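You operate a simulated robot arm through the tools that you are given. There is no shell and no other tool. Be economical: measure what you need, move in short steps, check, and stop when the job is done.

You are at the controls of a simulated two-armed robot. One attempt, no reset.

TASK
Gauge the stand flange and shim it by the figure shown.
Fine: hold the bar while its slider runs across; free the foot clamp, push that shim home, lock the clamp again. Where these are worked on the way, their far stop is far enough and under half their travel is too little: foot clamp.

It is judged by the outcome, as a careful person would: the job done as asked, and still so three seconds after it is handed in. It fails if anything else is knocked over, pushed out of place, dropped, spilled or broken.

THE ROBOT
Two 6-joint arms with two-finger parallel grippers on one trunk, on a base that drives. Base frame: it is fixed to the floor where the robot stands at the start and does not move with it; the origin is under the middle of the robot, x ahead of it, y to its left, z up; the surface under the hand at the start is at about z = 80. Lengths are in cm, angles in degrees, forces in N, time in s.
The left shoulder is at the start at [7, 16.6, 141.9], the right one opposite. With the tool pointing down near the work surface each hand reaches from about 36 to 78 cm from the robot's upright axis, wherever it stands, measured 20 degrees to its own side. Places, roughly: bar slider [50, 0, 90]; foot clamp [50, -10, 90]; shim one [30, 20, 80]; shim three [30, 0, 80]; shim two [30, 10, 80]. Payload 3.91 kg a hand.
The TCP of each hand is the grasp point between the finger pads, 3 cm short of the fingertips. In the tool frame z runs along the fingers and y along their closing line. Largest opening 11 cm; finger width 2, thickness 1; the body of the gripper, 4.8 by 11.2 cm, starts 5.5 cm behind the TCP.
Orientation is that of the tool frame in the base frame, as [roll, pitch, yaw] about the fixed x, y, z axes, in that order (R = Rz(yaw) Ry(pitch) Rx(roll)). With the fingers straight down and closing along the base's y, the tool's x points along the base's -x, its y along +y and its z along -z.

THE INTERFACE
- The arms move only by the tool nudge_tool. It takes "left_steps", "right_steps" or both (then of equal length, played together; a hand with none holds still); each is a list of rows, each a list of 7 numbers: the gripper command, from -1 (fully open) to 1 (shut), values between in proportion, then the shift along the base's x, y, z in cm, then the turn, a rotation vector about the base's x, y, z in degrees. In form: [[claw, tx, ty, tz, rx, ry, rz], ...]. A call has 1 to 12 rows; each row shifts and turns the commanded pose from where the row before left it. Rows are played at 5 a second. More than 5 cm and 8.6 degrees between two rows, or a gripper value outside its range, and nothing of the call is played. Where a pose cannot be reached the arm comes as near as it can. A force on the tool above 50 N (or 10 N above the force at the start of the call, whichever is more), or a blocked arm, ends the call early, and 0.2 s more pass. The fingers move at their own pace (about 10.8 cm/s each) and stop on an object; they squeeze with about 37 N. The grip force told is the motor's: it shows also when the fingers shut on nothing. Time passes only in rows, and 0.2 s behind the last, so rows that do not move let the fingers close. It gives the time, the measured TCP pose, the force on the tool (base axes), the opening and the grip force at its end, in the units of the frame above (readings bear some noise), with the torque about the TCP (base axes, N m) and any sound that the robot's microphone picked up.
- Cameras (640 x 400 px; columns grow to the right, rows downward): "scene" is now at [11.3, -1.54, 161.3]; the picture's right is [-0.24, -0.97, 0.00], its down [-0.85, 0.21, -0.48] and it looks along [0.47, -0.12, -0.88] (base axes); focal length 270 px, centre (320, 200). "left" rides on the left gripper at [7.7, -0.7, -11.5] in its tool frame; the picture's right is [0.09, 1.00, 0.00], its down [-0.80, 0.07, -0.59] and it looks along [-0.59, 0.05, 0.80] (tool axes); focal length 270 px, centre (320, 200). "right" rides on the right gripper at [7.7, 0.7, -11.5] in its tool frame; the picture's right is [-0.09, 1.00, 0.00], its down [-0.80, -0.07, -0.59] and it looks along [-0.59, -0.05, 0.80] (tool axes); focal length 270 px, centre (320, 200). There is no depth. A picture from a camera that has moved, and an enlarged one, comes with that camera's place and axes in the base frame and with its lens.
- camera(camera): a new picture of that camera. The clock stands still meanwhile.
- slide_trunk(by): slides the trunk up (or, below 0, down) by that many cm; the arms and the scene camera ride with it, the base frame stays. It gives what a move gives, with no picture.
- base_move(legs): drives the robot by 1 to 6 legs, each [ahead, left, turn to the left] in cm, cm and degrees, along the robot's own axes; the way and the turn of a leg run together, so that a leg with both is an arc; at most 150 cm and 180 degrees a leg. The arms and the cameras ride along, it lands a little off, and it stops where it bumps. It gives what a move gives.
- pan_tilt(pan, tilt): turns the head with the scene camera to pan (to the left, within 86 degrees either way) and tilt (down, from -29 to 69), counted from straight ahead of the robot. It gives what a move gives.
- close_up(camera, box): a new picture of the part [left, top, right, bottom] of that camera's present view, enlarged. The clock stands still meanwhile.
- finish_job(): hands the job in; it is judged then, once.

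Go step by step. Nothing tells you exact positions but the pictures and the camera data: compare them with the known pose of the tool, close in by small moves and look again before you grip or let go. The budget is 120 turns and 108 pictures, counting those below and the enlarged ones. Unless the task says otherwise, let go and move clear before handing in, and close with one line.

The tools are called after ">>>" by a JSON object that holds its "api" and its "payload". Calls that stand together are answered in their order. nudge_tool: Moves the arms, as the interface text tells. Its arguments: {"type":"object","properties":{"left_steps":{"type":"array"},"right_steps":{"type":"array"}},"required":[]} The other tools are called the same way: slide_trunk (by) slides the trunk up or down; base_move (legs) drives the base; pan_tilt (pan, tilt) turns the head that bears the scene camera; camera (camera) takes a picture; close_up (camera, box) takes an enlarged picture of a part of a camera's view; finish_job () hands the job in.

At the start:

```text
time: 0.0
left_eef_pos: [65.03, 23.96, 100.08]
left_orientation: [180.0, 0.0, 180.0]
left_ft_force: [-0.2, 0.3, 0.2]
left_moment: [0.0, -0.02, 0.01]
left_grip_width: 10.99
left_grip_force: 0.0
right_eef_pos: [58.53, -29.02, 99.86]
right_orientation: [179.9, 0.2, 180.0]
right_ft_force: [0.9, 0.2, 0.3]
right_moment: [0.02, -0.01, 0.0]
right_grip_width: 11.0
right_grip_force: 0.1
trunk travel left (down, up): [-91.4, 2.6]
robot x, y, heading: [0.08, 0.4, 0.0]
head pan, tilt: [-13.9, 61.2]
```

scene: 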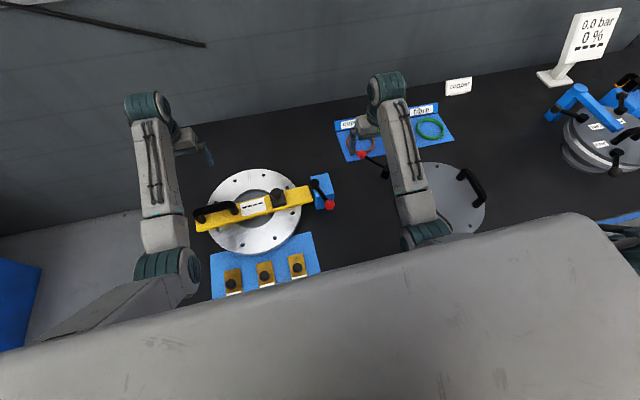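
right: 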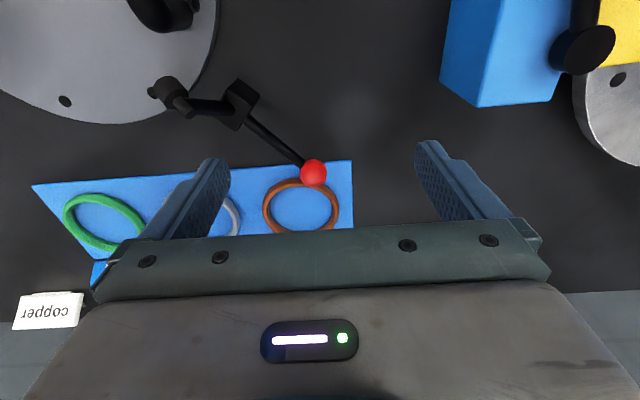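
left: 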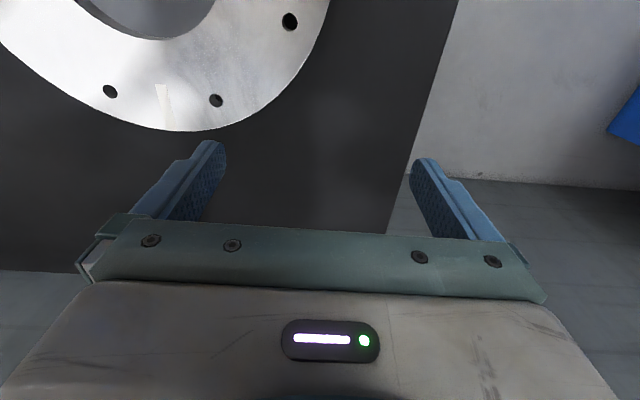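

I see a flange with a yellow bar lying across it, a black slider on the bar, a blue clamp with a red-knobbed lever, and three shims on a blue mat. I'll look closer at these.

>>> {"api": "close_up", "payload": {"camera": "scene", "box": [180, 150, 350, 256]}}

>>> {"api": "close_up", "payload": {"camera": "scene", "box": [200, 220, 340, 308]}}

```text
3.76 times, centred on (265, 203) of scene
camera zoom: at [11.3, -1.54, 161.3], right [-0.24, -0.97, 0.0], down [-0.85, 0.21, -0.48], along [0.47, -0.12, -0.88], focal length 1016 px, centre (527, 189)
```

zoom: 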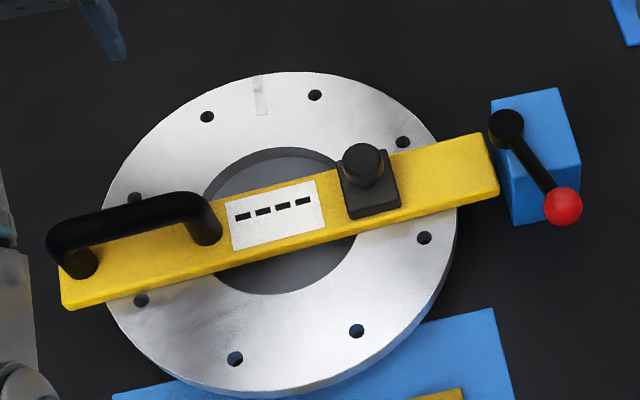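

```text
4.55 times, centred on (270, 264) of scene
camera zoom: at [11.3, -1.54, 161.3], right [-0.24, -0.97, 0.0], down [-0.85, 0.21, -0.48], along [0.47, -0.12, -0.88], focal length 1226 px, centre (547, -91)
```

zoom: 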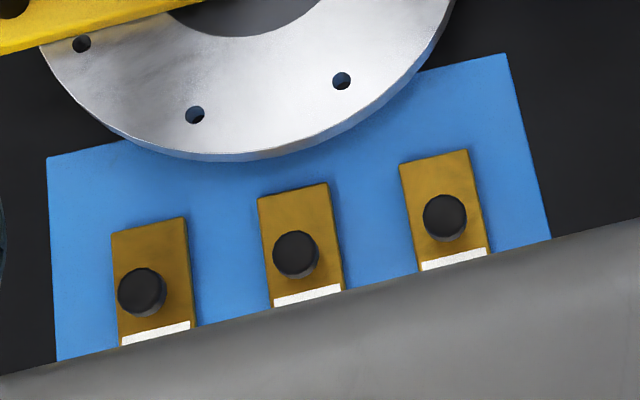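

The slider is near [53, 1], the bar runs along y, the clamp is near [54, -13], and the shims are too close in at x≈30. I'll raise the hands and drive back 15 cm so everything is within reach.

>>> {"api": "nudge_tool", "payload": {"left_steps": [[-1, 0, 0, 4, 0, 0, 0], [-1, 0, 0, 4, 0, 0, 0], [-1, 0, 0, 4, 0, 0, 0]], "right_steps": [[-1, 0, 0, 4, 0, 0, 0], [-1, 0, 0, 4, 0, 0, 0], [-1, 0, 0, 4, 0, 0, 0]]}}

>>> {"api": "base_move", "payload": {"legs": [[-16, 0, 0]]}}

>>> {"api": "camera", "payload": {"camera": "scene"}}

>>> {"api": "camera", "payload": {"camera": "right"}}

>>> {"api": "camera", "payload": {"camera": "left"}}

```text
time: 0.8
left_eef_pos: [69.19, 23.71, 106.87]
left_orientation: [179.9, 0.0, -180.0]
left_ft_force: [0.4, -0.2, 0.8]
left_moment: [-0.01, 0.02, 0.01]
left_grip_width: 11.01
left_grip_force: 0.1
left hand out of reach, approached as far as the arm can: row 1, 2, 3
right_eef_pos: [63.74, -30.27, 102.98]
right_orientation: [-179.9, 0.1, -180.0]
right_ft_force: [0.5, -0.3, -1.4]
right_moment: [0.0, 0.01, -0.01]
right_grip_width: 10.99
right_grip_force: 0.0
right hand out of reach, approached as far as the arm can: row 1, 2, 3
trunk travel left (down, up): [-91.4, 2.6]
robot x, y, heading: [-0.05, -0.12, 0.1]
head pan, tilt: [-13.9, 61.2]
```

```text
time: 2.2
left_eef_pos: [53.94, 23.93, 106.68]
left_orientation: [-179.9, -0.1, -179.9]
left_ft_force: [0.4, -0.2, -0.6]
left_moment: [0.04, 0.02, 0.02]
left_grip_width: 10.99
left_grip_force: 0.0
right_eef_pos: [48.54, -30.14, 102.87]
right_orientation: [-179.9, 0.1, -179.8]
right_ft_force: [0.0, 0.3, -0.4]
right_moment: [-0.01, -0.01, -0.03]
right_grip_width: 11.04
right_grip_force: 0.0
trunk travel left (down, up): [-91.4, 2.6]
robot x, y, heading: [-15.55, -0.03, 0.0]
head pan, tilt: [-13.9, 61.2]
```

```text
102 pictures are left
camera scene: at [-3.68, -1.53, 161.26], right [-0.24, -0.97, 0.0], down [-0.85, 0.21, -0.48], along [0.47, -0.11, -0.88], focal length 270 px, centre (320, 200)
```

scene: 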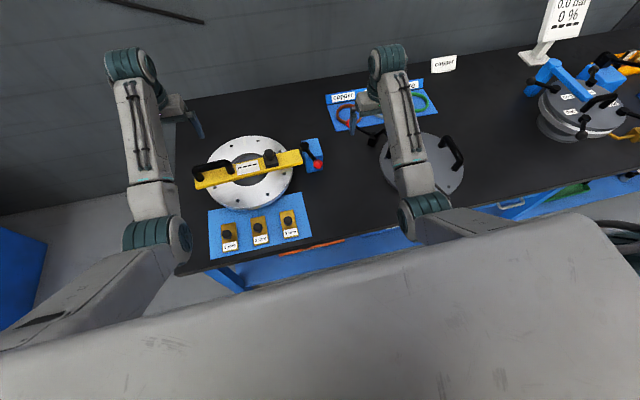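

```text
101 pictures are left
camera right: at [40.81, -29.53, 114.29], right [0.09, 1.0, 0.0], down [0.8, -0.07, 0.6], along [0.59, -0.05, -0.8], focal length 270 px, centre (320, 200)
```

right: 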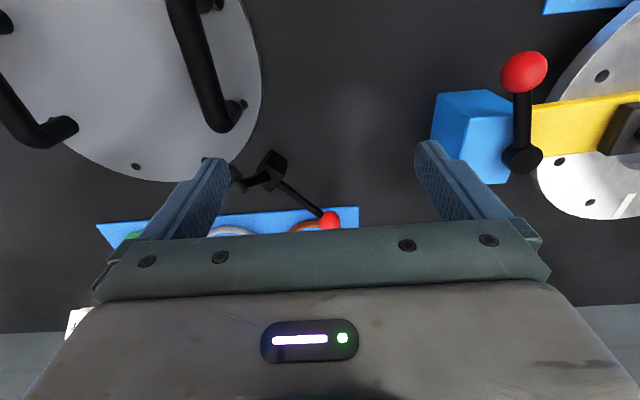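

```text
100 pictures are left
camera left: at [46.16, 23.3, 118.22], right [-0.09, 1.0, 0.0], down [0.8, 0.07, 0.59], along [0.59, 0.05, -0.8], focal length 270 px, centre (320, 200)
```

left: 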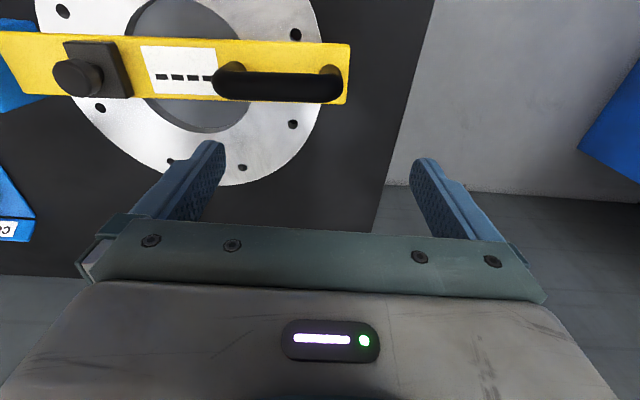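

Now the shims, bar and clamp are all in view. I'll enlarge them.

>>> {"api": "close_up", "payload": {"camera": "scene", "box": [205, 195, 317, 265]}}

>>> {"api": "close_up", "payload": {"camera": "scene", "box": [185, 125, 337, 220]}}

>>> {"api": "close_up", "payload": {"camera": "right", "box": [400, 0, 640, 150]}}

>>> {"api": "close_up", "payload": {"camera": "left", "box": [0, 0, 380, 238]}}

```text
5.71 times, centred on (261, 230) of scene
camera zoom: at [-3.68, -1.53, 161.26], right [-0.24, -0.97, 0.0], down [-0.85, 0.21, -0.48], along [0.47, -0.11, -0.88], focal length 1542 px, centre (657, 29)
```

zoom: 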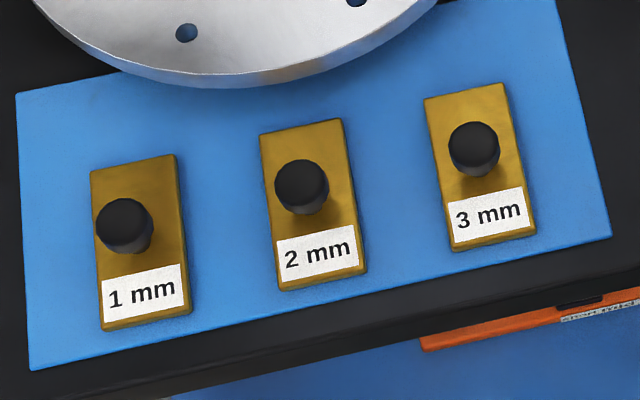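

```text
4.21 times, centred on (261, 172) of scene
camera zoom: at [-3.68, -1.53, 161.26], right [-0.24, -0.97, 0.0], down [-0.85, 0.21, -0.48], along [0.47, -0.11, -0.88], focal length 1136 px, centre (568, 316)
```

zoom: 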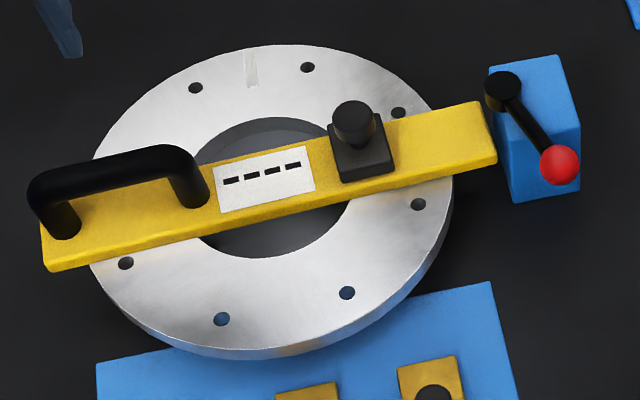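

```text
2.67 times, centred on (520, 75) of right
camera zoom: at [40.81, -29.53, 114.29], right [0.09, 1.0, 0.0], down [0.8, -0.07, 0.6], along [0.59, -0.05, -0.8], focal length 721 px, centre (-213, 533)
```

zoom: 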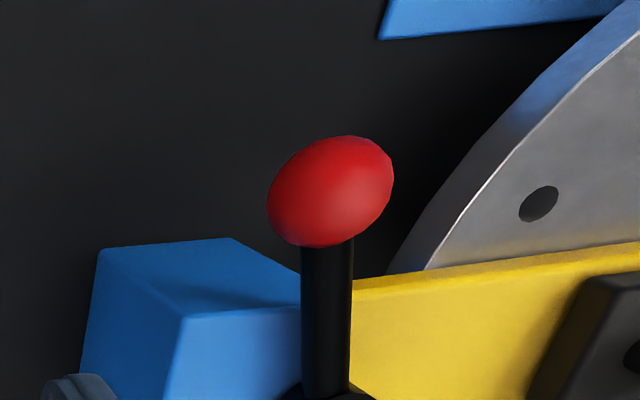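

```text
1.68 times, centred on (190, 119) of left
camera zoom: at [46.16, 23.3, 118.22], right [-0.09, 1.0, 0.0], down [0.8, 0.07, 0.59], along [0.59, 0.05, -0.8], focal length 454 px, centre (538, 336)
```

zoom: 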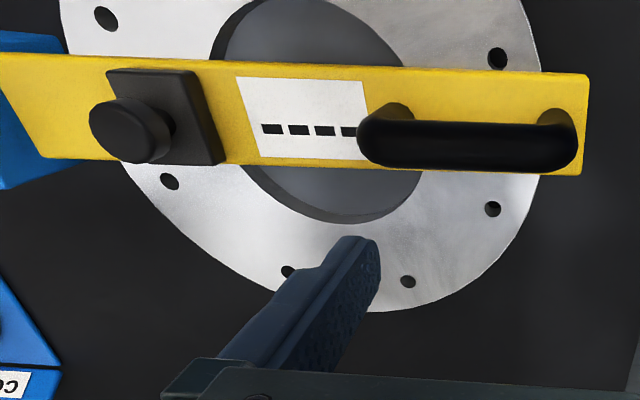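

Handle centre comes out near [53.2, 20, 91], slider knob at [53.9, 1.8, 92], bar top z≈88, and the bar is turned about 3° off the y axis. I'll turn the left hand so it closes across the handle.

>>> {"api": "nudge_tool", "payload": {"left_steps": [[-1, 0, -0.35, -0.5, 0, 0, -7.88], [-1, 0, -0.35, -0.5, 0, 0, -7.88], [-1, 0, -0.35, -0.5, 0, 0, -7.88], [-1, 0, -0.35, -0.5, 0, 0, -7.88], [-1, 0, -0.35, -0.5, 0, 0, -7.88], [-1, 0, -0.35, -0.5, 0, 0, -7.88], [-1, 0, -0.35, -0.5, 0, 0, -7.88], [-1, -0.1, -0.35, -0.5, 0, 0, -7.88], [-1, -0.1, -0.35, -0.5, 0, 0, -7.88], [-1, -0.2, -0.35, -0.5, 0, 0, -7.88], [-1, -0.2, -0.35, -0.5, 0, 0, -7.88]]}}

>>> {"api": "camera", "payload": {"camera": "left"}}

>>> {"api": "camera", "payload": {"camera": "scene"}}

```text
time: 4.6
left_eef_pos: [52.96, 19.85, 101.35]
left_orientation: [-180.0, 0.0, 93.3]
left_ft_force: [-0.6, 0.2, 0.0]
left_moment: [-0.02, 0.0, 0.0]
left_grip_width: 11.02
left_grip_force: 0.1
right_eef_pos: [48.38, -30.18, 103.15]
right_orientation: [180.0, 0.2, -180.0]
right_ft_force: [0.9, -0.5, 0.4]
right_moment: [0.0, 0.02, -0.02]
right_grip_width: 10.99
right_grip_force: 0.0
trunk travel left (down, up): [-91.4, 2.6]
robot x, y, heading: [-15.27, -0.42, -0.2]
head pan, tilt: [-13.9, 61.2]
```

```text
95 pictures are left
camera left: at [51.87, 27.69, 112.81], right [0.99, 0.14, 0.0], down [0.12, -0.79, 0.6], along [0.09, -0.59, -0.8], focal length 270 px, centre (320, 200)
```

left: 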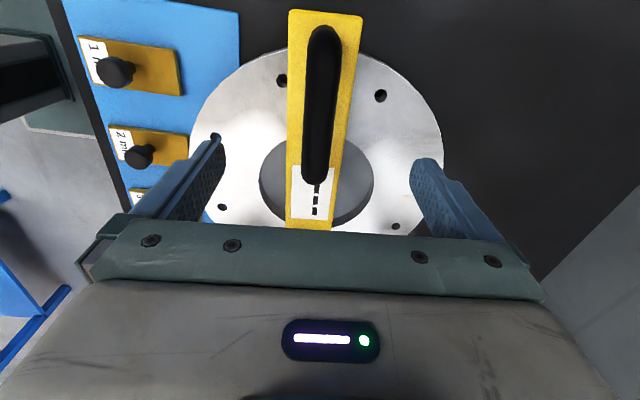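

```text
94 pictures are left
camera scene: at [-4.07, -1.55, 161.3], right [-0.24, -0.97, 0.0], down [-0.85, 0.21, -0.48], along [0.47, -0.11, -0.88], focal length 270 px, centre (320, 200)
```

scene: 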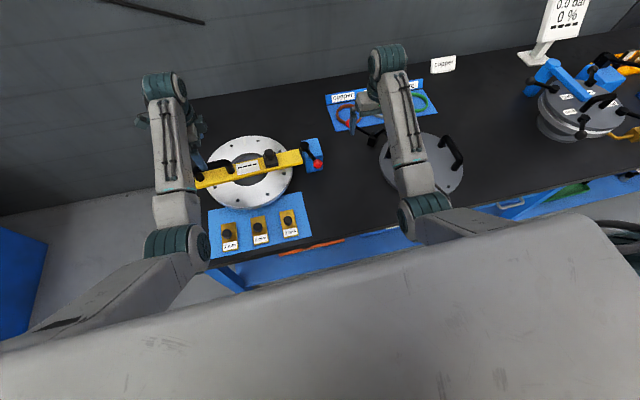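

The hand straddles the handle (axis about [53.0, 20]). I'll lower to z≈93 and check before closing.

>>> {"api": "nudge_tool", "payload": {"left_steps": [[-1, 0, 0, -2.1, 0, 0, 0], [-1, 0, 0, -2.1, 0, 0, 0], [-1, 0, 0, -2.1, 0, 0, 0], [-1, 0, 0, -2.0, 0, 0, 0], [-1, 0, 0, 0, 0, 0, 0]]}}

>>> {"api": "camera", "payload": {"camera": "left"}}

```text
time: 5.8
left_eef_pos: [52.87, 20.19, 93.19]
left_orientation: [180.0, 0.1, 93.4]
left_ft_force: [0.3, 0.5, -0.3]
left_moment: [0.01, -0.03, 0.0]
left_grip_width: 11.02
left_grip_force: 0.1
right_eef_pos: [48.35, -30.12, 103.07]
right_orientation: [-180.0, 0.2, -179.9]
right_ft_force: [1.0, -0.1, -0.2]
right_moment: [0.01, 0.02, 0.0]
right_grip_width: 11.0
right_grip_force: 0.0
trunk travel left (down, up): [-91.4, 2.6]
robot x, y, heading: [-15.51, -0.01, -0.0]
head pan, tilt: [-13.9, 61.2]
```

```text
93 pictures are left
camera left: at [51.71, 27.98, 104.64], right [0.99, 0.15, 0.0], down [0.12, -0.79, 0.6], along [0.09, -0.59, -0.8], focal length 270 px, centre (320, 200)
```

left: 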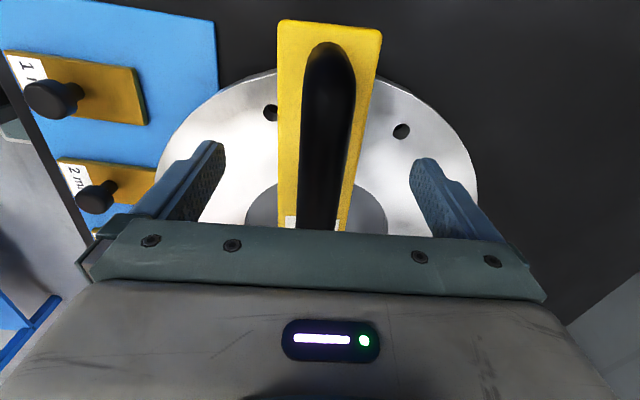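

The handle is centred between the fingers. I'll lower 1 cm more and close.

>>> {"api": "nudge_tool", "payload": {"left_steps": [[-1, 0.1, 0, -0.5, 0, 0, 0], [-1, 0.1, 0, -0.6, 0, 0, 0], [-0.3, 0, 0, 0, 0, 0, 0], [0.2, 0, 0, 0, 0, 0, 0], [0.5, 0, 0, 0, 0, 0, 0], [0.7, 0, 0, 0, 0, 0, 0], [1, 0, 0, 0, 0, 0, 0], [1, 0, 0, 0, 0, 0, 0]]}}

>>> {"api": "camera", "payload": {"camera": "left"}}

>>> {"api": "close_up", "payload": {"camera": "scene", "box": [185, 125, 337, 220]}}

```text
time: 7.6
left_eef_pos: [53.11, 20.15, 92.03]
left_orientation: [180.0, 0.1, 93.4]
left_ft_force: [0.0, -0.7, 1.5]
left_moment: [-0.07, 0.01, -0.42]
left_grip_width: 2.46
left_grip_force: 37.2
right_eef_pos: [48.33, -30.2, 103.09]
right_orientation: [-180.0, 0.1, -179.9]
right_ft_force: [0.8, -0.2, -0.3]
right_moment: [-0.02, 0.0, 0.0]
right_grip_width: 11.01
right_grip_force: 0.1
trunk travel left (down, up): [-91.4, 2.6]
robot x, y, heading: [-15.33, 0.06, 0.1]
head pan, tilt: [-13.9, 61.2]
```

```text
92 pictures are left
camera left: at [51.92, 27.9, 103.51], right [0.99, 0.15, 0.0], down [0.12, -0.79, 0.6], along [0.09, -0.59, -0.8], focal length 270 px, centre (320, 200)
```

left: 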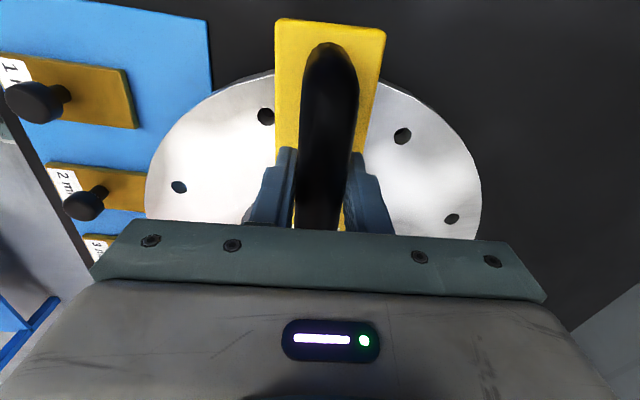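

```text
4.21 times, centred on (261, 172) of scene
camera zoom: at [-4.09, -1.53, 161.3], right [-0.24, -0.97, 0.0], down [-0.85, 0.21, -0.48], along [0.47, -0.11, -0.88], focal length 1136 px, centre (568, 316)
```

zoom: 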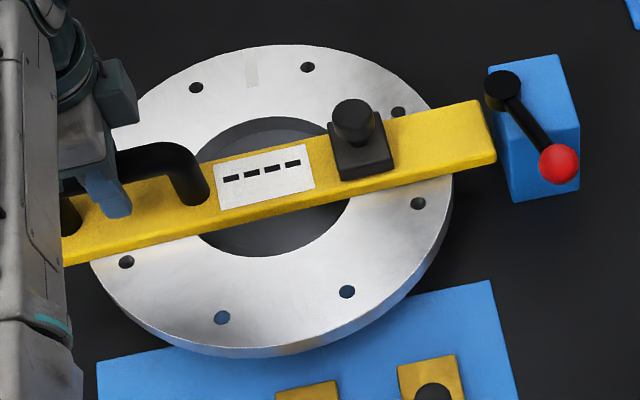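

Handle gripped (2.5 cm) and the bar is undisturbed. Next I'll bring the right hand over the slider knob at about [53.9, 1.8].

>>> {"api": "nudge_tool", "payload": {"right_steps": [[-1, 0.7, 4, 0, 0, 0, 0], [-1, 0.7, 4, 0, 0, 0, 0], [-1, 0.7, 4, 0, 0, 0, 0], [-1, 0.7, 4, 0, 0, 0, 0], [-1, 0.7, 4, 0, 0, 0, 1], [-1, 0.7, 4, 0, 0, 0, 1], [-1, 0.7, 4, -1, 0, 0, 1], [-1, 0.7, 4, -2, 0, 0, 0.4], [-1, 0, 0, 0, 0, 0, 0]]}}

>>> {"api": "camera", "payload": {"camera": "right"}}

>>> {"api": "camera", "payload": {"camera": "scene"}}

```text
time: 9.6
left_eef_pos: [53.09, 20.18, 92.04]
left_orientation: [180.0, 0.1, 93.4]
left_ft_force: [-1.3, 1.4, 0.7]
left_moment: [-0.03, 0.05, -0.3]
left_grip_width: 2.48
left_grip_force: 36.8
right_eef_pos: [54.24, 0.44, 99.49]
right_orientation: [-179.1, 0.4, -177.3]
right_ft_force: [0.5, 0.3, -0.5]
right_moment: [0.0, 0.01, -0.03]
right_grip_width: 10.99
right_grip_force: 0.1
trunk travel left (down, up): [-91.4, 2.6]
robot x, y, heading: [-15.2, -0.12, 0.1]
head pan, tilt: [-13.9, 61.2]
```

```text
90 pictures are left
camera right: at [46.47, 0.89, 110.78], right [0.04, 1.0, -0.01], down [0.8, -0.02, 0.6], along [0.6, -0.04, -0.8], focal length 270 px, centre (320, 200)
```

right: 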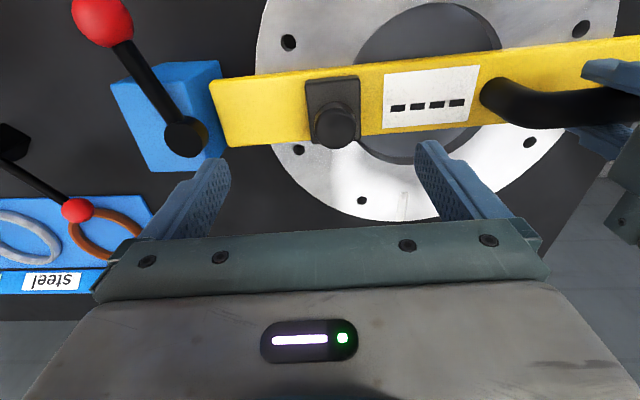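

```text
89 pictures are left
camera scene: at [-4.07, -1.49, 161.3], right [-0.24, -0.97, 0.0], down [-0.85, 0.21, -0.48], along [0.47, -0.11, -0.88], focal length 270 px, centre (320, 200)
```

scene: 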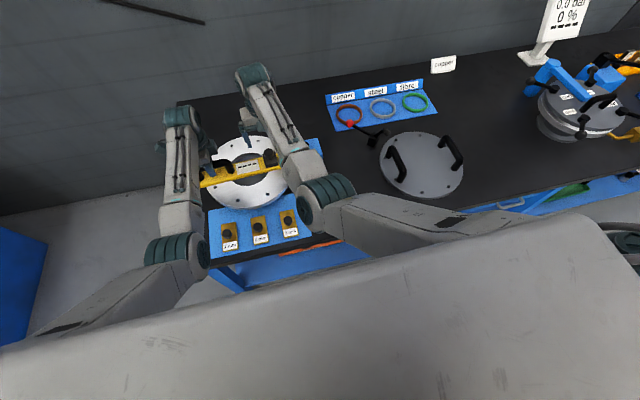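

The knob is at about [54.1, 1.4, 92]. I'll lower the right hand around it.

>>> {"api": "nudge_tool", "payload": {"right_steps": [[-1, -0.1, 0.5, -2, -0.9, 0, 0.7], [-1, 0, 0.4, -2, 0, 0, 0], [-1, 0, 0, -1.7, 0, 0, 0], [-1, 0, 0, 0, 0, 0, 0]]}}

>>> {"api": "camera", "payload": {"camera": "right"}}

>>> {"api": "close_up", "payload": {"camera": "scene", "box": [185, 125, 337, 220]}}

```text
time: 10.6
left_eef_pos: [53.15, 20.2, 92.16]
left_orientation: [-179.9, 0.0, 93.3]
left_ft_force: [0.0, 2.7, 0.5]
left_moment: [0.14, 0.05, -0.14]
left_grip_width: 2.51
left_grip_force: 36.7
right_eef_pos: [53.91, 2.04, 93.74]
right_orientation: [-178.7, 0.0, -176.2]
right_ft_force: [-0.2, -1.0, 0.0]
right_moment: [0.01, 0.01, 0.03]
right_grip_width: 10.98
right_grip_force: 0.1
trunk travel left (down, up): [-91.4, 2.6]
robot x, y, heading: [-16.06, 0.13, 0.5]
head pan, tilt: [-13.9, 61.2]
```

```text
88 pictures are left
camera right: at [46.12, 2.51, 105.18], right [0.02, 1.0, -0.02], down [0.8, 0.0, 0.6], along [0.6, -0.03, -0.8], focal length 270 px, centre (320, 200)
```

right: 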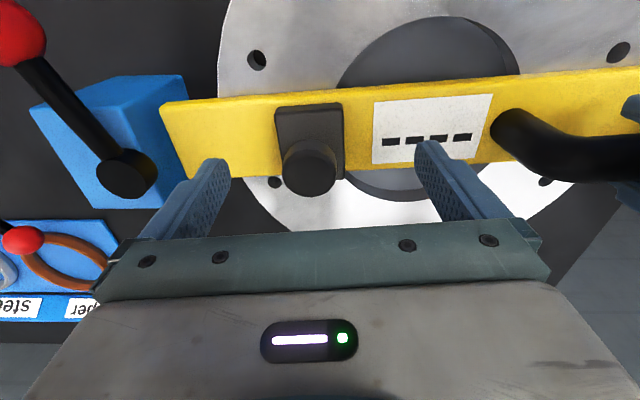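

```text
4.21 times, centred on (261, 172) of scene
camera zoom: at [-4.08, -1.47, 161.3], right [-0.24, -0.97, 0.0], down [-0.85, 0.21, -0.48], along [0.47, -0.11, -0.88], focal length 1136 px, centre (568, 316)
```

zoom: 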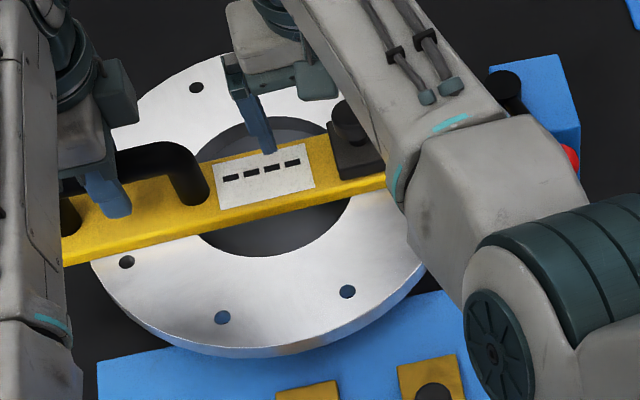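

The knob is at y≈1.5. I'll trim the hand and close on it.

>>> {"api": "nudge_tool", "payload": {"right_steps": [[-1, 0, -0.5, -0.6, 1.3, 0, 0], [-1, 0, 0, 0, 0, 0, 0], [0, 0, 0, 0, 0, 0, 0], [0.4, 0, 0, 0, 0, 0, 0], [0.6, 0, 0, 0, 0, 0, 0], [1, 0, 0, 0, 0, 0, 0], [1, 0, 0, 0, 0, 0, 0]]}}

>>> {"api": "camera", "payload": {"camera": "right"}}

```text
time: 12.2
left_eef_pos: [53.03, 20.31, 92.32]
left_orientation: [-180.0, -0.1, 93.5]
left_ft_force: [-2.4, 26.1, 0.5]
left_moment: [0.22, 0.06, -0.3]
left_grip_width: 2.45
left_grip_force: 37.0
right_eef_pos: [53.69, 1.77, 93.54]
right_orientation: [179.9, 0.4, -175.9]
right_ft_force: [3.1, -30.0, 10.2]
right_moment: [-1.16, -0.08, -0.08]
right_grip_width: 3.08
right_grip_force: 37.1
trunk travel left (down, up): [-91.4, 2.6]
robot x, y, heading: [-15.61, 0.01, 0.2]
head pan, tilt: [-13.9, 61.2]
```

```text
86 pictures are left
camera right: at [45.95, 1.93, 104.89], right [0.02, 1.0, 0.0], down [0.8, -0.02, 0.6], along [0.6, -0.01, -0.8], focal length 270 px, centre (320, 200)
```

right: 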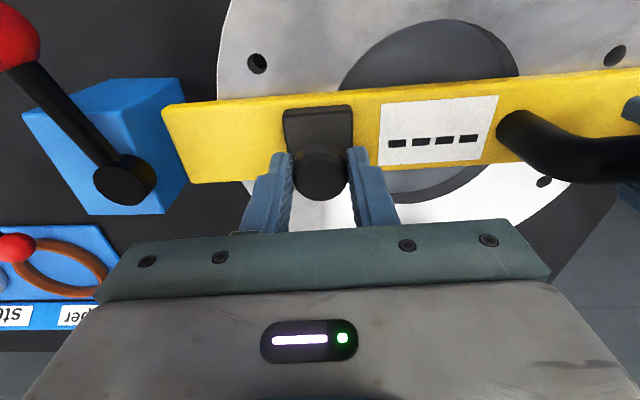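

The knob is gripped, with about 30 N of sideways load. I'll try a small move toward -y along the bar and watch the forces.

>>> {"api": "nudge_tool", "payload": {"right_steps": [[1, 0.03, -0.5, 0, 0, 0, 0], [1, 0.03, -0.5, 0, 0, 0, 0]]}}

>>> {"api": "camera", "payload": {"camera": "right"}}

```text
time: 12.8
left_eef_pos: [53.02, 19.85, 92.09]
left_orientation: [179.9, 0.4, 93.3]
left_ft_force: [-6.7, 4.8, 5.7]
left_moment: [0.29, 0.13, -0.78]
left_grip_width: 2.49
left_grip_force: 37.4
right_eef_pos: [53.68, 1.42, 93.63]
right_orientation: [179.4, 0.1, -175.7]
right_ft_force: [5.5, -3.8, 0.1]
right_moment: [-0.59, -0.3, 0.01]
right_grip_width: 3.09
right_grip_force: 37.3
trunk travel left (down, up): [-91.4, 2.6]
robot x, y, heading: [-15.47, -0.0, -0.1]
head pan, tilt: [-13.9, 61.2]
```

```text
85 pictures are left
camera right: at [45.9, 1.43, 104.97], right [0.01, 1.0, 0.01], down [0.8, -0.02, 0.59], along [0.59, 0.0, -0.8], focal length 270 px, centre (320, 200)
```

right: 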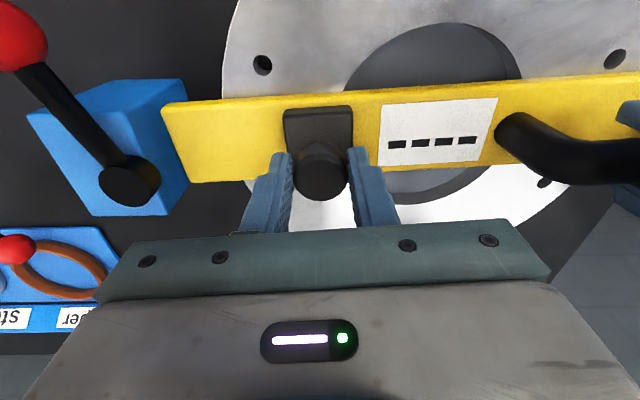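

The load is relieved. I'll continue toward -y.

>>> {"api": "nudge_tool", "payload": {"right_steps": [[1, 0.03, -0.5, 0, 0, 0, 0], [1, 0.03, -0.5, 0, 0, 0, 0], [1, 0.03, -0.5, 0, 0, 0, 0], [1, 0.03, -0.5, 0, 0, 0, 0]]}}

>>> {"api": "camera", "payload": {"camera": "right"}}

```text
time: 13.8
left_eef_pos: [53.11, 20.01, 92.12]
left_orientation: [179.9, 0.1, 93.4]
left_ft_force: [0.5, -5.1, 8.4]
left_moment: [-1.09, 0.07, -0.39]
left_grip_width: 2.46
left_grip_force: 36.9
right_eef_pos: [54.0, -0.83, 93.81]
right_orientation: [179.5, 0.2, -175.8]
right_ft_force: [-0.7, 3.2, -4.3]
right_moment: [-0.44, -0.27, 0.26]
right_grip_width: 3.13
right_grip_force: 37.0
trunk travel left (down, up): [-91.4, 2.6]
robot x, y, heading: [-15.54, -0.03, 0.0]
head pan, tilt: [-13.9, 61.2]
```

```text
84 pictures are left
camera right: at [46.22, -0.89, 105.16], right [0.01, 1.0, 0.01], down [0.8, -0.02, 0.6], along [0.6, 0.0, -0.8], focal length 270 px, centre (320, 200)
```

right: 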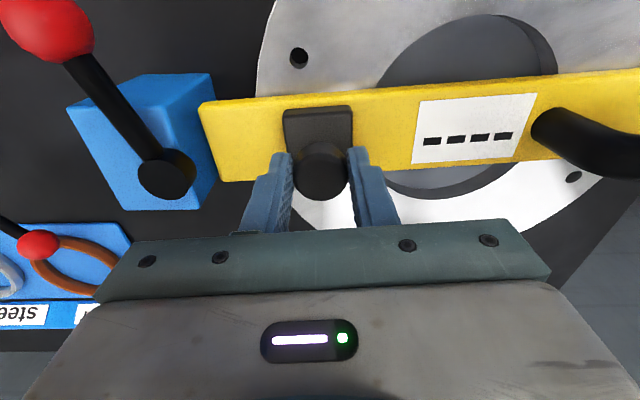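

The slider runs freely toward -y. I'll continue to its stop.

>>> {"api": "nudge_tool", "payload": {"right_steps": [[1, 0.03, -0.5, 0, 0, 0, 0], [1, 0.03, -0.5, 0, 0, 0, 0], [1, 0.03, -0.5, 0, 0, 0, 0], [1, 0.03, -0.5, 0, 0, 0, 0], [1, 0.03, -0.5, 0, 0, 0, 0], [1, 0.03, -0.5, 0, 0, 0, 0]]}}

>>> {"api": "camera", "payload": {"camera": "right"}}

```text
time: 15.2
left_eef_pos: [53.13, 20.08, 92.11]
left_orientation: [180.0, 0.1, 93.4]
left_ft_force: [1.1, -1.6, 13.2]
left_moment: [-0.89, -0.11, -0.59]
left_grip_width: 2.49
left_grip_force: 37.3
right_eef_pos: [54.14, -3.75, 93.85]
right_orientation: [179.6, 0.3, -175.8]
right_ft_force: [2.7, 2.0, -2.7]
right_moment: [-0.39, -0.29, -0.09]
right_grip_width: 3.12
right_grip_force: 36.9
trunk travel left (down, up): [-91.4, 2.6]
robot x, y, heading: [-15.33, -0.28, 0.1]
head pan, tilt: [-13.9, 61.2]
```

```text
83 pictures are left
camera right: at [46.29, -3.81, 105.26], right [0.01, 1.0, 0.01], down [0.8, -0.02, 0.6], along [0.6, 0.0, -0.8], focal length 270 px, centre (320, 200)
```

right: 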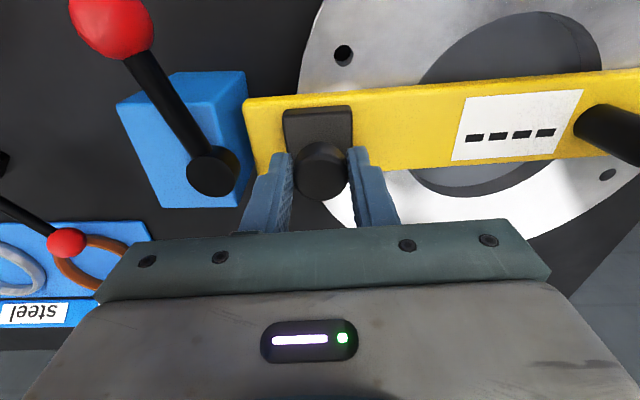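

There are about 2 cm to the bar end, and the clamp pivot sits close by. I'll take short steps.

>>> {"api": "nudge_tool", "payload": {"right_steps": [[1, 0.03, -0.4, 0, 0, 0, 0], [1, 0.03, -0.4, 0, 0, 0, 0], [1, 0.03, -0.4, 0, 0, 0, 0]]}}

>>> {"api": "camera", "payload": {"camera": "right"}}

```text
time: 16.0
left_eef_pos: [53.11, 20.13, 91.99]
left_orientation: [179.9, 0.0, 93.4]
left_ft_force: [5.6, -3.6, 8.2]
left_moment: [0.65, -0.25, -0.11]
left_grip_width: 2.51
left_grip_force: 36.8
right_eef_pos: [54.23, -5.19, 93.83]
right_orientation: [179.5, 0.2, -175.7]
right_ft_force: [-1.7, 2.9, 0.3]
right_moment: [-0.22, 0.05, 0.3]
right_grip_width: 3.09
right_grip_force: 36.8
trunk travel left (down, up): [-91.4, 2.6]
robot x, y, heading: [-15.43, -0.2, -0.1]
head pan, tilt: [-13.9, 61.2]
```

```text
82 pictures are left
camera right: at [46.39, -5.05, 105.24], right [0.01, 1.0, 0.01], down [0.8, -0.02, 0.6], along [0.6, 0.0, -0.8], focal length 270 px, centre (320, 200)
```

right: 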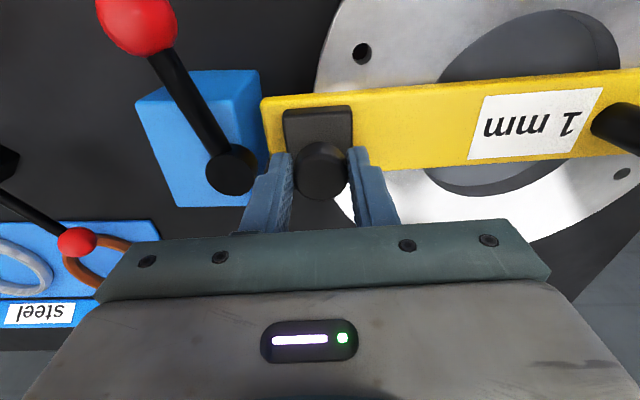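

The display now shows a figure; I'll confirm it in an enlarged view before I let go.

>>> {"api": "close_up", "payload": {"camera": "right", "box": [440, 60, 640, 185]}}

>>> {"api": "close_up", "payload": {"camera": "scene", "box": [185, 125, 337, 220]}}

```text
3.20 times, centred on (540, 122) of right
camera zoom: at [46.39, -5.05, 105.24], right [0.01, 1.0, 0.01], down [0.8, -0.02, 0.6], along [0.6, 0.0, -0.8], focal length 865 px, centre (-384, 448)
```

zoom: 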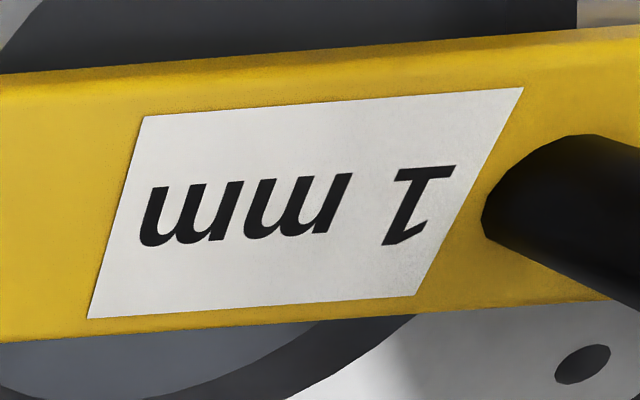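

```text
4.21 times, centred on (261, 172) of scene
camera zoom: at [-4.08, -1.63, 161.3], right [-0.24, -0.97, 0.0], down [-0.85, 0.21, -0.48], along [0.47, -0.11, -0.88], focal length 1136 px, centre (568, 316)
```

zoom: 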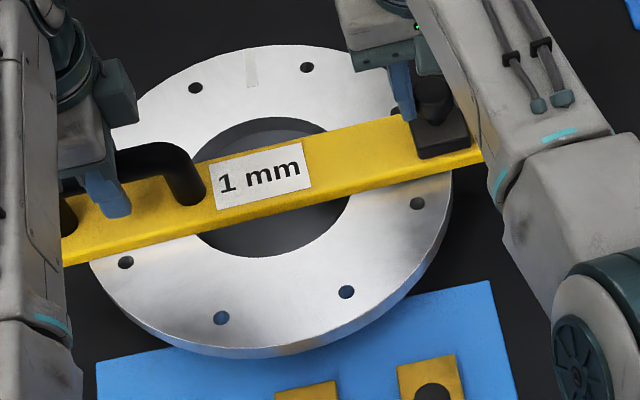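

It reads 1 mm, so shim one is wanted. I'll open the right hand only slightly (the pivot is beside it) and lift, and release the left.

>>> {"api": "nudge_tool", "payload": {"right_steps": [[0.25, 0, 0, 0, 0, 0, 0], [0.25, 0, 0, 0, 0, 0, 0], [0.25, 0, 0, 1.5, 0, 0, 0], [0.25, 0, 0, 2.5, 0, 0, 0], [0.25, 0, 0, 3, 0, 0, 0], [0.25, 0, 0, 1, 0, 0, 0]]}}

>>> {"api": "nudge_tool", "payload": {"left_steps": [[0.2, 0, 0, 0, 0, 0, 0], [-0.4, 0, 0, 0, 0, 0, 0], [-0.4, 0, 0, 2, 0, 0, 0], [-0.4, 0, 0, 3, 0, 0, 0], [-0.4, 0, 0, 3, 0, 0, 0], [-0.4, 0, 0, 2, 0, 0, 0]]}}

>>> {"api": "camera", "payload": {"camera": "right"}}

>>> {"api": "camera", "payload": {"camera": "left"}}

```text
time: 17.4
left_eef_pos: [52.97, 20.17, 92.11]
left_orientation: [-179.9, 0.1, 93.4]
left_ft_force: [-2.4, -1.2, 1.5]
left_moment: [1.01, 0.09, 0.09]
left_grip_width: 2.49
left_grip_force: 37.0
right_eef_pos: [54.27, -5.14, 101.77]
right_orientation: [179.6, 0.3, -175.9]
right_ft_force: [-0.8, -0.4, -0.4]
right_moment: [0.01, -0.01, 0.0]
right_grip_width: 4.12
right_grip_force: 0.1
trunk travel left (down, up): [-91.4, 2.6]
robot x, y, heading: [-15.19, 0.25, 0.1]
head pan, tilt: [-13.9, 61.2]
```

```text
time: 18.8
left_eef_pos: [53.45, 19.88, 102.14]
left_orientation: [179.9, 0.1, 93.4]
left_ft_force: [-0.3, 0.4, 0.9]
left_moment: [-0.01, 0.0, 0.0]
left_grip_width: 7.68
left_grip_force: 0.0
right_eef_pos: [54.28, -5.13, 101.88]
right_orientation: [179.6, 0.2, -175.8]
right_ft_force: [0.7, 0.1, 0.0]
right_moment: [-0.02, -0.03, -0.04]
right_grip_width: 4.12
right_grip_force: 0.0
trunk travel left (down, up): [-91.4, 2.6]
robot x, y, heading: [-15.38, 0.08, 0.3]
head pan, tilt: [-13.9, 61.2]
```

```text
79 pictures are left
camera right: at [46.46, -5.04, 113.16], right [0.01, 1.0, 0.01], down [0.8, -0.02, 0.6], along [0.6, 0.0, -0.8], focal length 270 px, centre (320, 200)
```

right: 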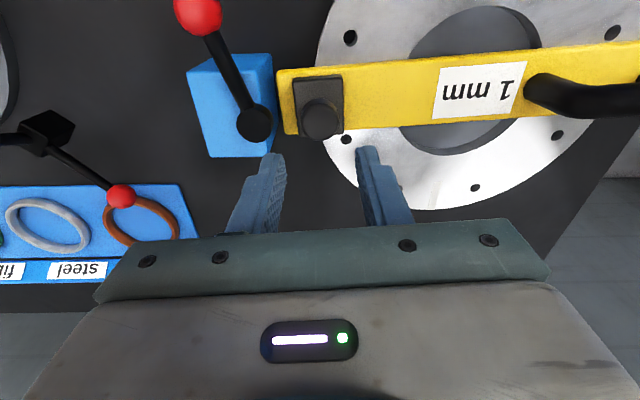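

```text
78 pictures are left
camera left: at [52.22, 27.76, 113.53], right [0.99, 0.15, 0.0], down [0.12, -0.79, 0.6], along [0.09, -0.59, -0.8], focal length 270 px, centre (320, 200)
```

left: 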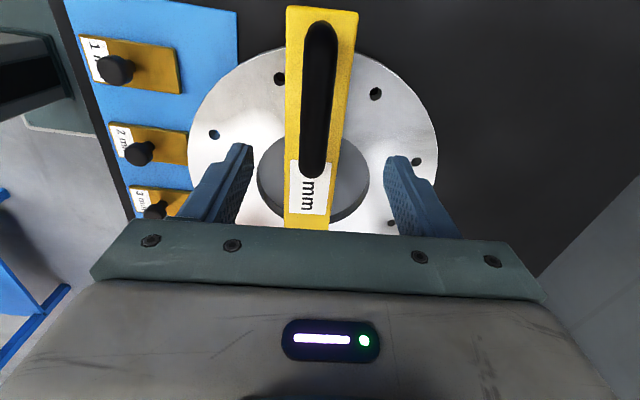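

Both hands are clear. Now I need to see the clamp and where the shim slides in, so I'll pull the right hand back and to the right and look.

>>> {"api": "nudge_tool", "payload": {"right_steps": [[0.25, -2, -3, 1, 0, 0, 0], [0.25, -4, -3, 0, 0, 0, 0], [0.25, -4, -3, 0, 0, 0, 0], [0.25, -4, -1, -2, 0, 0, 0], [0.25, -2, 0, -3, 0, 0, 0]]}}

>>> {"api": "camera", "payload": {"camera": "right"}}

>>> {"api": "camera", "payload": {"camera": "scene"}}

```text
time: 20.0
left_eef_pos: [53.34, 20.05, 102.2]
left_orientation: [180.0, 0.1, 93.4]
left_ft_force: [0.2, -0.2, -0.2]
left_moment: [0.04, 0.0, 0.0]
left_grip_width: 7.71
left_grip_force: 0.1
right_eef_pos: [39.04, -14.83, 97.11]
right_orientation: [179.6, 0.3, -175.7]
right_ft_force: [-0.3, -0.1, 0.2]
right_moment: [-0.02, 0.01, 0.01]
right_grip_width: 4.13
right_grip_force: 0.1
right hand out of reach, approached as far as the arm can: row 3
trunk travel left (down, up): [-91.4, 2.6]
robot x, y, heading: [-15.48, -0.11, -0.2]
head pan, tilt: [-13.9, 61.2]
```

```text
77 pictures are left
camera right: at [31.11, -14.8, 108.53], right [0.01, 1.0, 0.01], down [0.8, -0.02, 0.6], along [0.6, 0.0, -0.8], focal length 270 px, centre (320, 200)
```

right: 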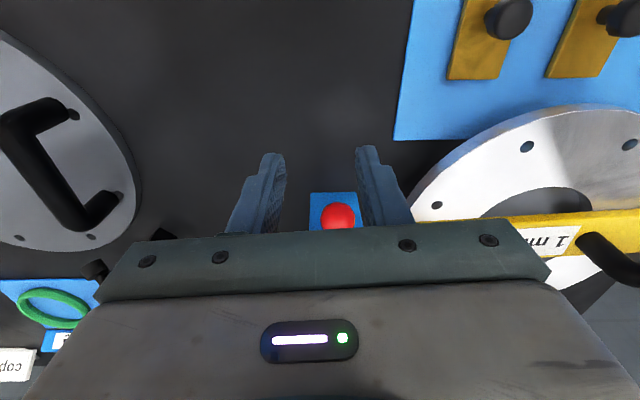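

```text
76 pictures are left
camera scene: at [-4.2, -1.54, 161.32], right [-0.24, -0.97, 0.0], down [-0.85, 0.21, -0.48], along [0.47, -0.11, -0.88], focal length 270 px, centre (320, 200)
```

scene: 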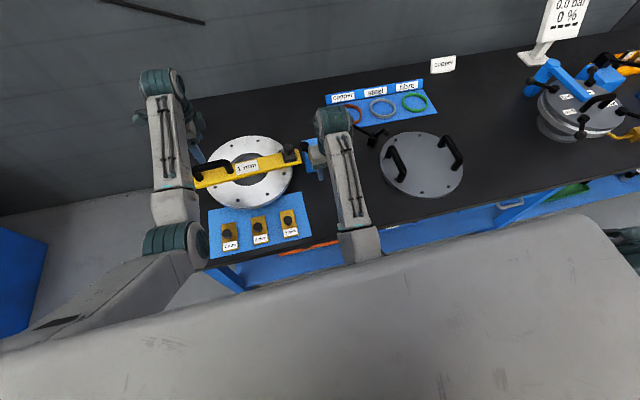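

I'll enlarge the scene view of the flange's near edge, the shims and the clamp.

>>> {"api": "close_up", "payload": {"camera": "scene", "box": [200, 175, 312, 245]}}

>>> {"api": "close_up", "payload": {"camera": "right", "box": [380, 60, 640, 222]}}

```text
5.71 times, centred on (256, 210) of scene
camera zoom: at [-4.2, -1.54, 161.32], right [-0.24, -0.97, 0.0], down [-0.85, 0.21, -0.48], along [0.47, -0.11, -0.88], focal length 1542 px, centre (686, 143)
```

zoom: 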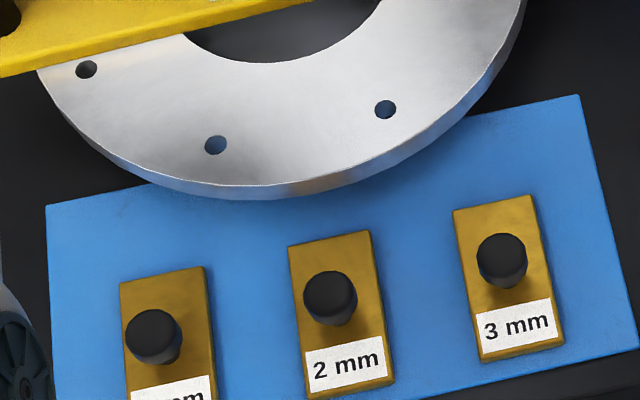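

```text
2.46 times, centred on (510, 141) of right
camera zoom: at [31.11, -14.8, 108.53], right [0.01, 1.0, 0.01], down [0.8, -0.02, 0.6], along [0.6, 0.0, -0.8], focal length 665 px, centre (-148, 345)
```

zoom: 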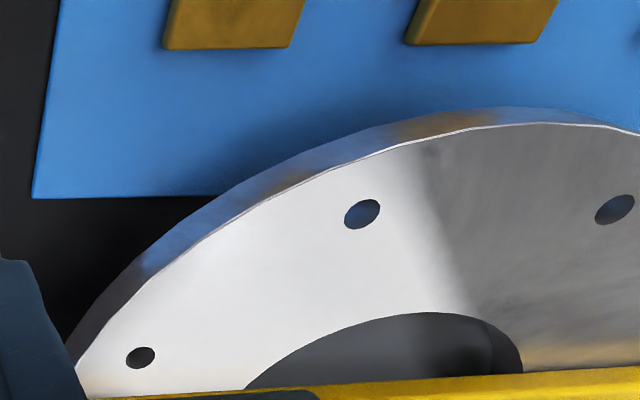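

I'll tilt the right hand so its camera looks more level at the clamp and the flange rim.

>>> {"api": "nudge_tool", "payload": {"right_steps": [[0.25, 0.5, 1, 0, 0, -8, 0], [0.25, 0.5, 1, 0, 0, -8, 0], [0.25, 0.5, 1, 0, 0, -8, 0], [0.25, 0.5, 1, 0, 0, -8, 0]]}}

>>> {"api": "camera", "payload": {"camera": "right"}}

```text
time: 21.1
left_eef_pos: [53.32, 19.99, 102.25]
left_orientation: [179.9, 0.1, 93.3]
left_ft_force: [-0.2, 0.3, 0.1]
left_moment: [-0.04, -0.04, -0.04]
left_grip_width: 7.68
left_grip_force: 0.2
right_eef_pos: [41.62, -17.96, 96.26]
right_orientation: [-167.7, 31.9, -170.2]
right_ft_force: [0.8, -0.1, -0.7]
right_moment: [-0.01, 0.01, 0.0]
right_grip_width: 4.13
right_grip_force: 0.1
trunk travel left (down, up): [-91.4, 2.6]
robot x, y, heading: [-15.04, -0.16, -0.0]
head pan, tilt: [-13.9, 61.2]
stopped in row 4 (right hand): the arm was blocked; the commanded pose is now the measured one
```

```text
73 pictures are left
camera right: at [28.86, -16.97, 101.53], right [0.02, 0.99, -0.13], down [0.35, 0.12, 0.93], along [0.94, -0.06, -0.34], focal length 270 px, centre (320, 200)
```

right: 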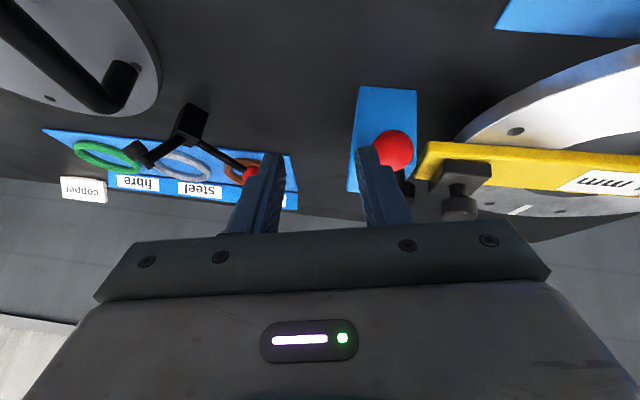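

>>> {"api": "close_up", "payload": {"camera": "right", "box": [330, 20, 640, 214]}}

```text
2.06 times, centred on (485, 117) of right
camera zoom: at [28.86, -16.97, 101.53], right [0.02, 0.99, -0.13], down [0.35, 0.12, 0.93], along [0.94, -0.06, -0.34], focal length 557 px, centre (-20, 371)
```

zoom: 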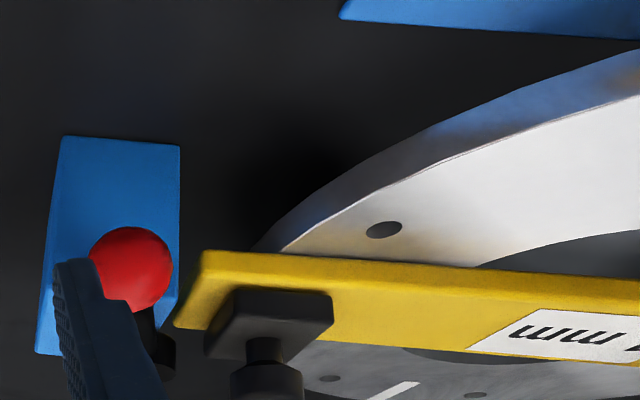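

No slot shows yet; the flange seems to float above the table on a stand. I'll drive back and left so this low-looking camera faces the flange's front rim.

>>> {"api": "base_move", "payload": {"legs": [[-22, 0, 0], [0, 20, 0]]}}

>>> {"api": "camera", "payload": {"camera": "right"}}

>>> {"api": "camera", "payload": {"camera": "scene"}}

```text
time: 23.9
left_eef_pos: [32.12, 39.18, 102.19]
left_orientation: [-180.0, -0.1, 93.2]
left_ft_force: [0.2, -0.7, 0.4]
left_moment: [0.03, 0.01, 0.02]
left_grip_width: 7.69
left_grip_force: 0.1
right_eef_pos: [20.22, 1.46, 96.2]
right_orientation: [-167.9, 31.9, -170.6]
right_ft_force: [0.3, -0.8, 0.5]
right_moment: [0.01, 0.03, 0.01]
right_grip_width: 4.13
right_grip_force: 0.1
trunk travel left (down, up): [-91.4, 2.6]
robot x, y, heading: [-36.78, 19.69, 0.0]
head pan, tilt: [-13.9, 61.2]
```

```text
71 pictures are left
camera right: at [7.48, 2.4, 101.46], right [0.02, 0.99, -0.13], down [0.35, 0.11, 0.93], along [0.94, -0.07, -0.35], focal length 270 px, centre (320, 200)
```

right: 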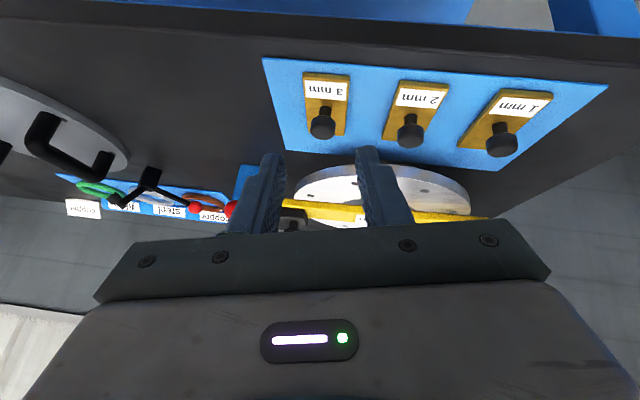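

```text
70 pictures are left
camera scene: at [-25.46, 17.74, 161.29], right [-0.24, -0.97, 0.0], down [-0.85, 0.21, -0.48], along [0.47, -0.11, -0.88], focal length 270 px, centre (320, 200)
```

scene: 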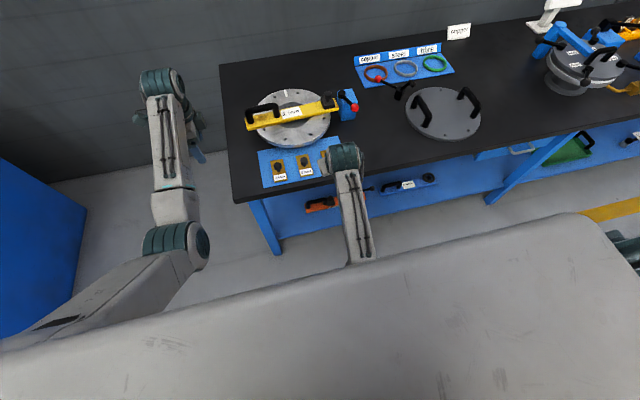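

>>> {"api": "close_up", "payload": {"camera": "right", "box": [250, 60, 506, 220]}}

>>> {"api": "close_up", "payload": {"camera": "scene", "box": [230, 70, 390, 170]}}

```text
2.50 times, centred on (378, 140) of right
camera zoom: at [7.48, 2.4, 101.46], right [0.02, 0.99, -0.13], down [0.35, 0.11, 0.93], along [0.94, -0.07, -0.35], focal length 676 px, centre (175, 350)
```

zoom: 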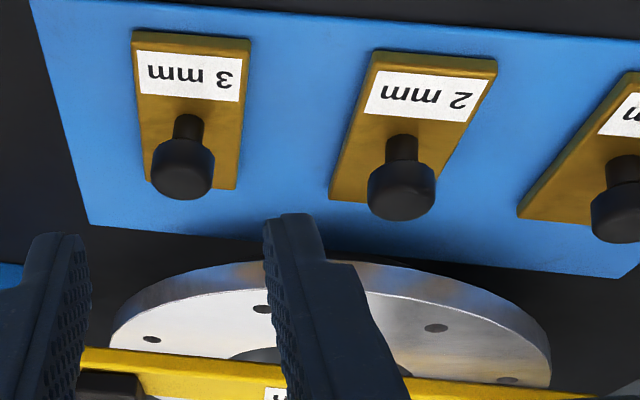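

```text
4.00 times, centred on (310, 120) of scene
camera zoom: at [-25.46, 17.74, 161.29], right [-0.24, -0.97, 0.0], down [-0.85, 0.21, -0.48], along [0.47, -0.11, -0.88], focal length 1079 px, centre (360, 520)
```

zoom: 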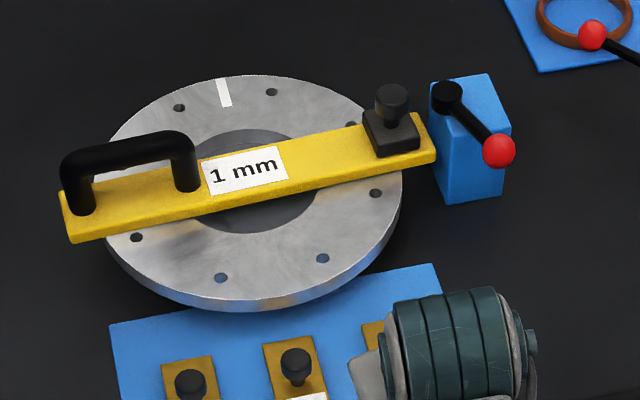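

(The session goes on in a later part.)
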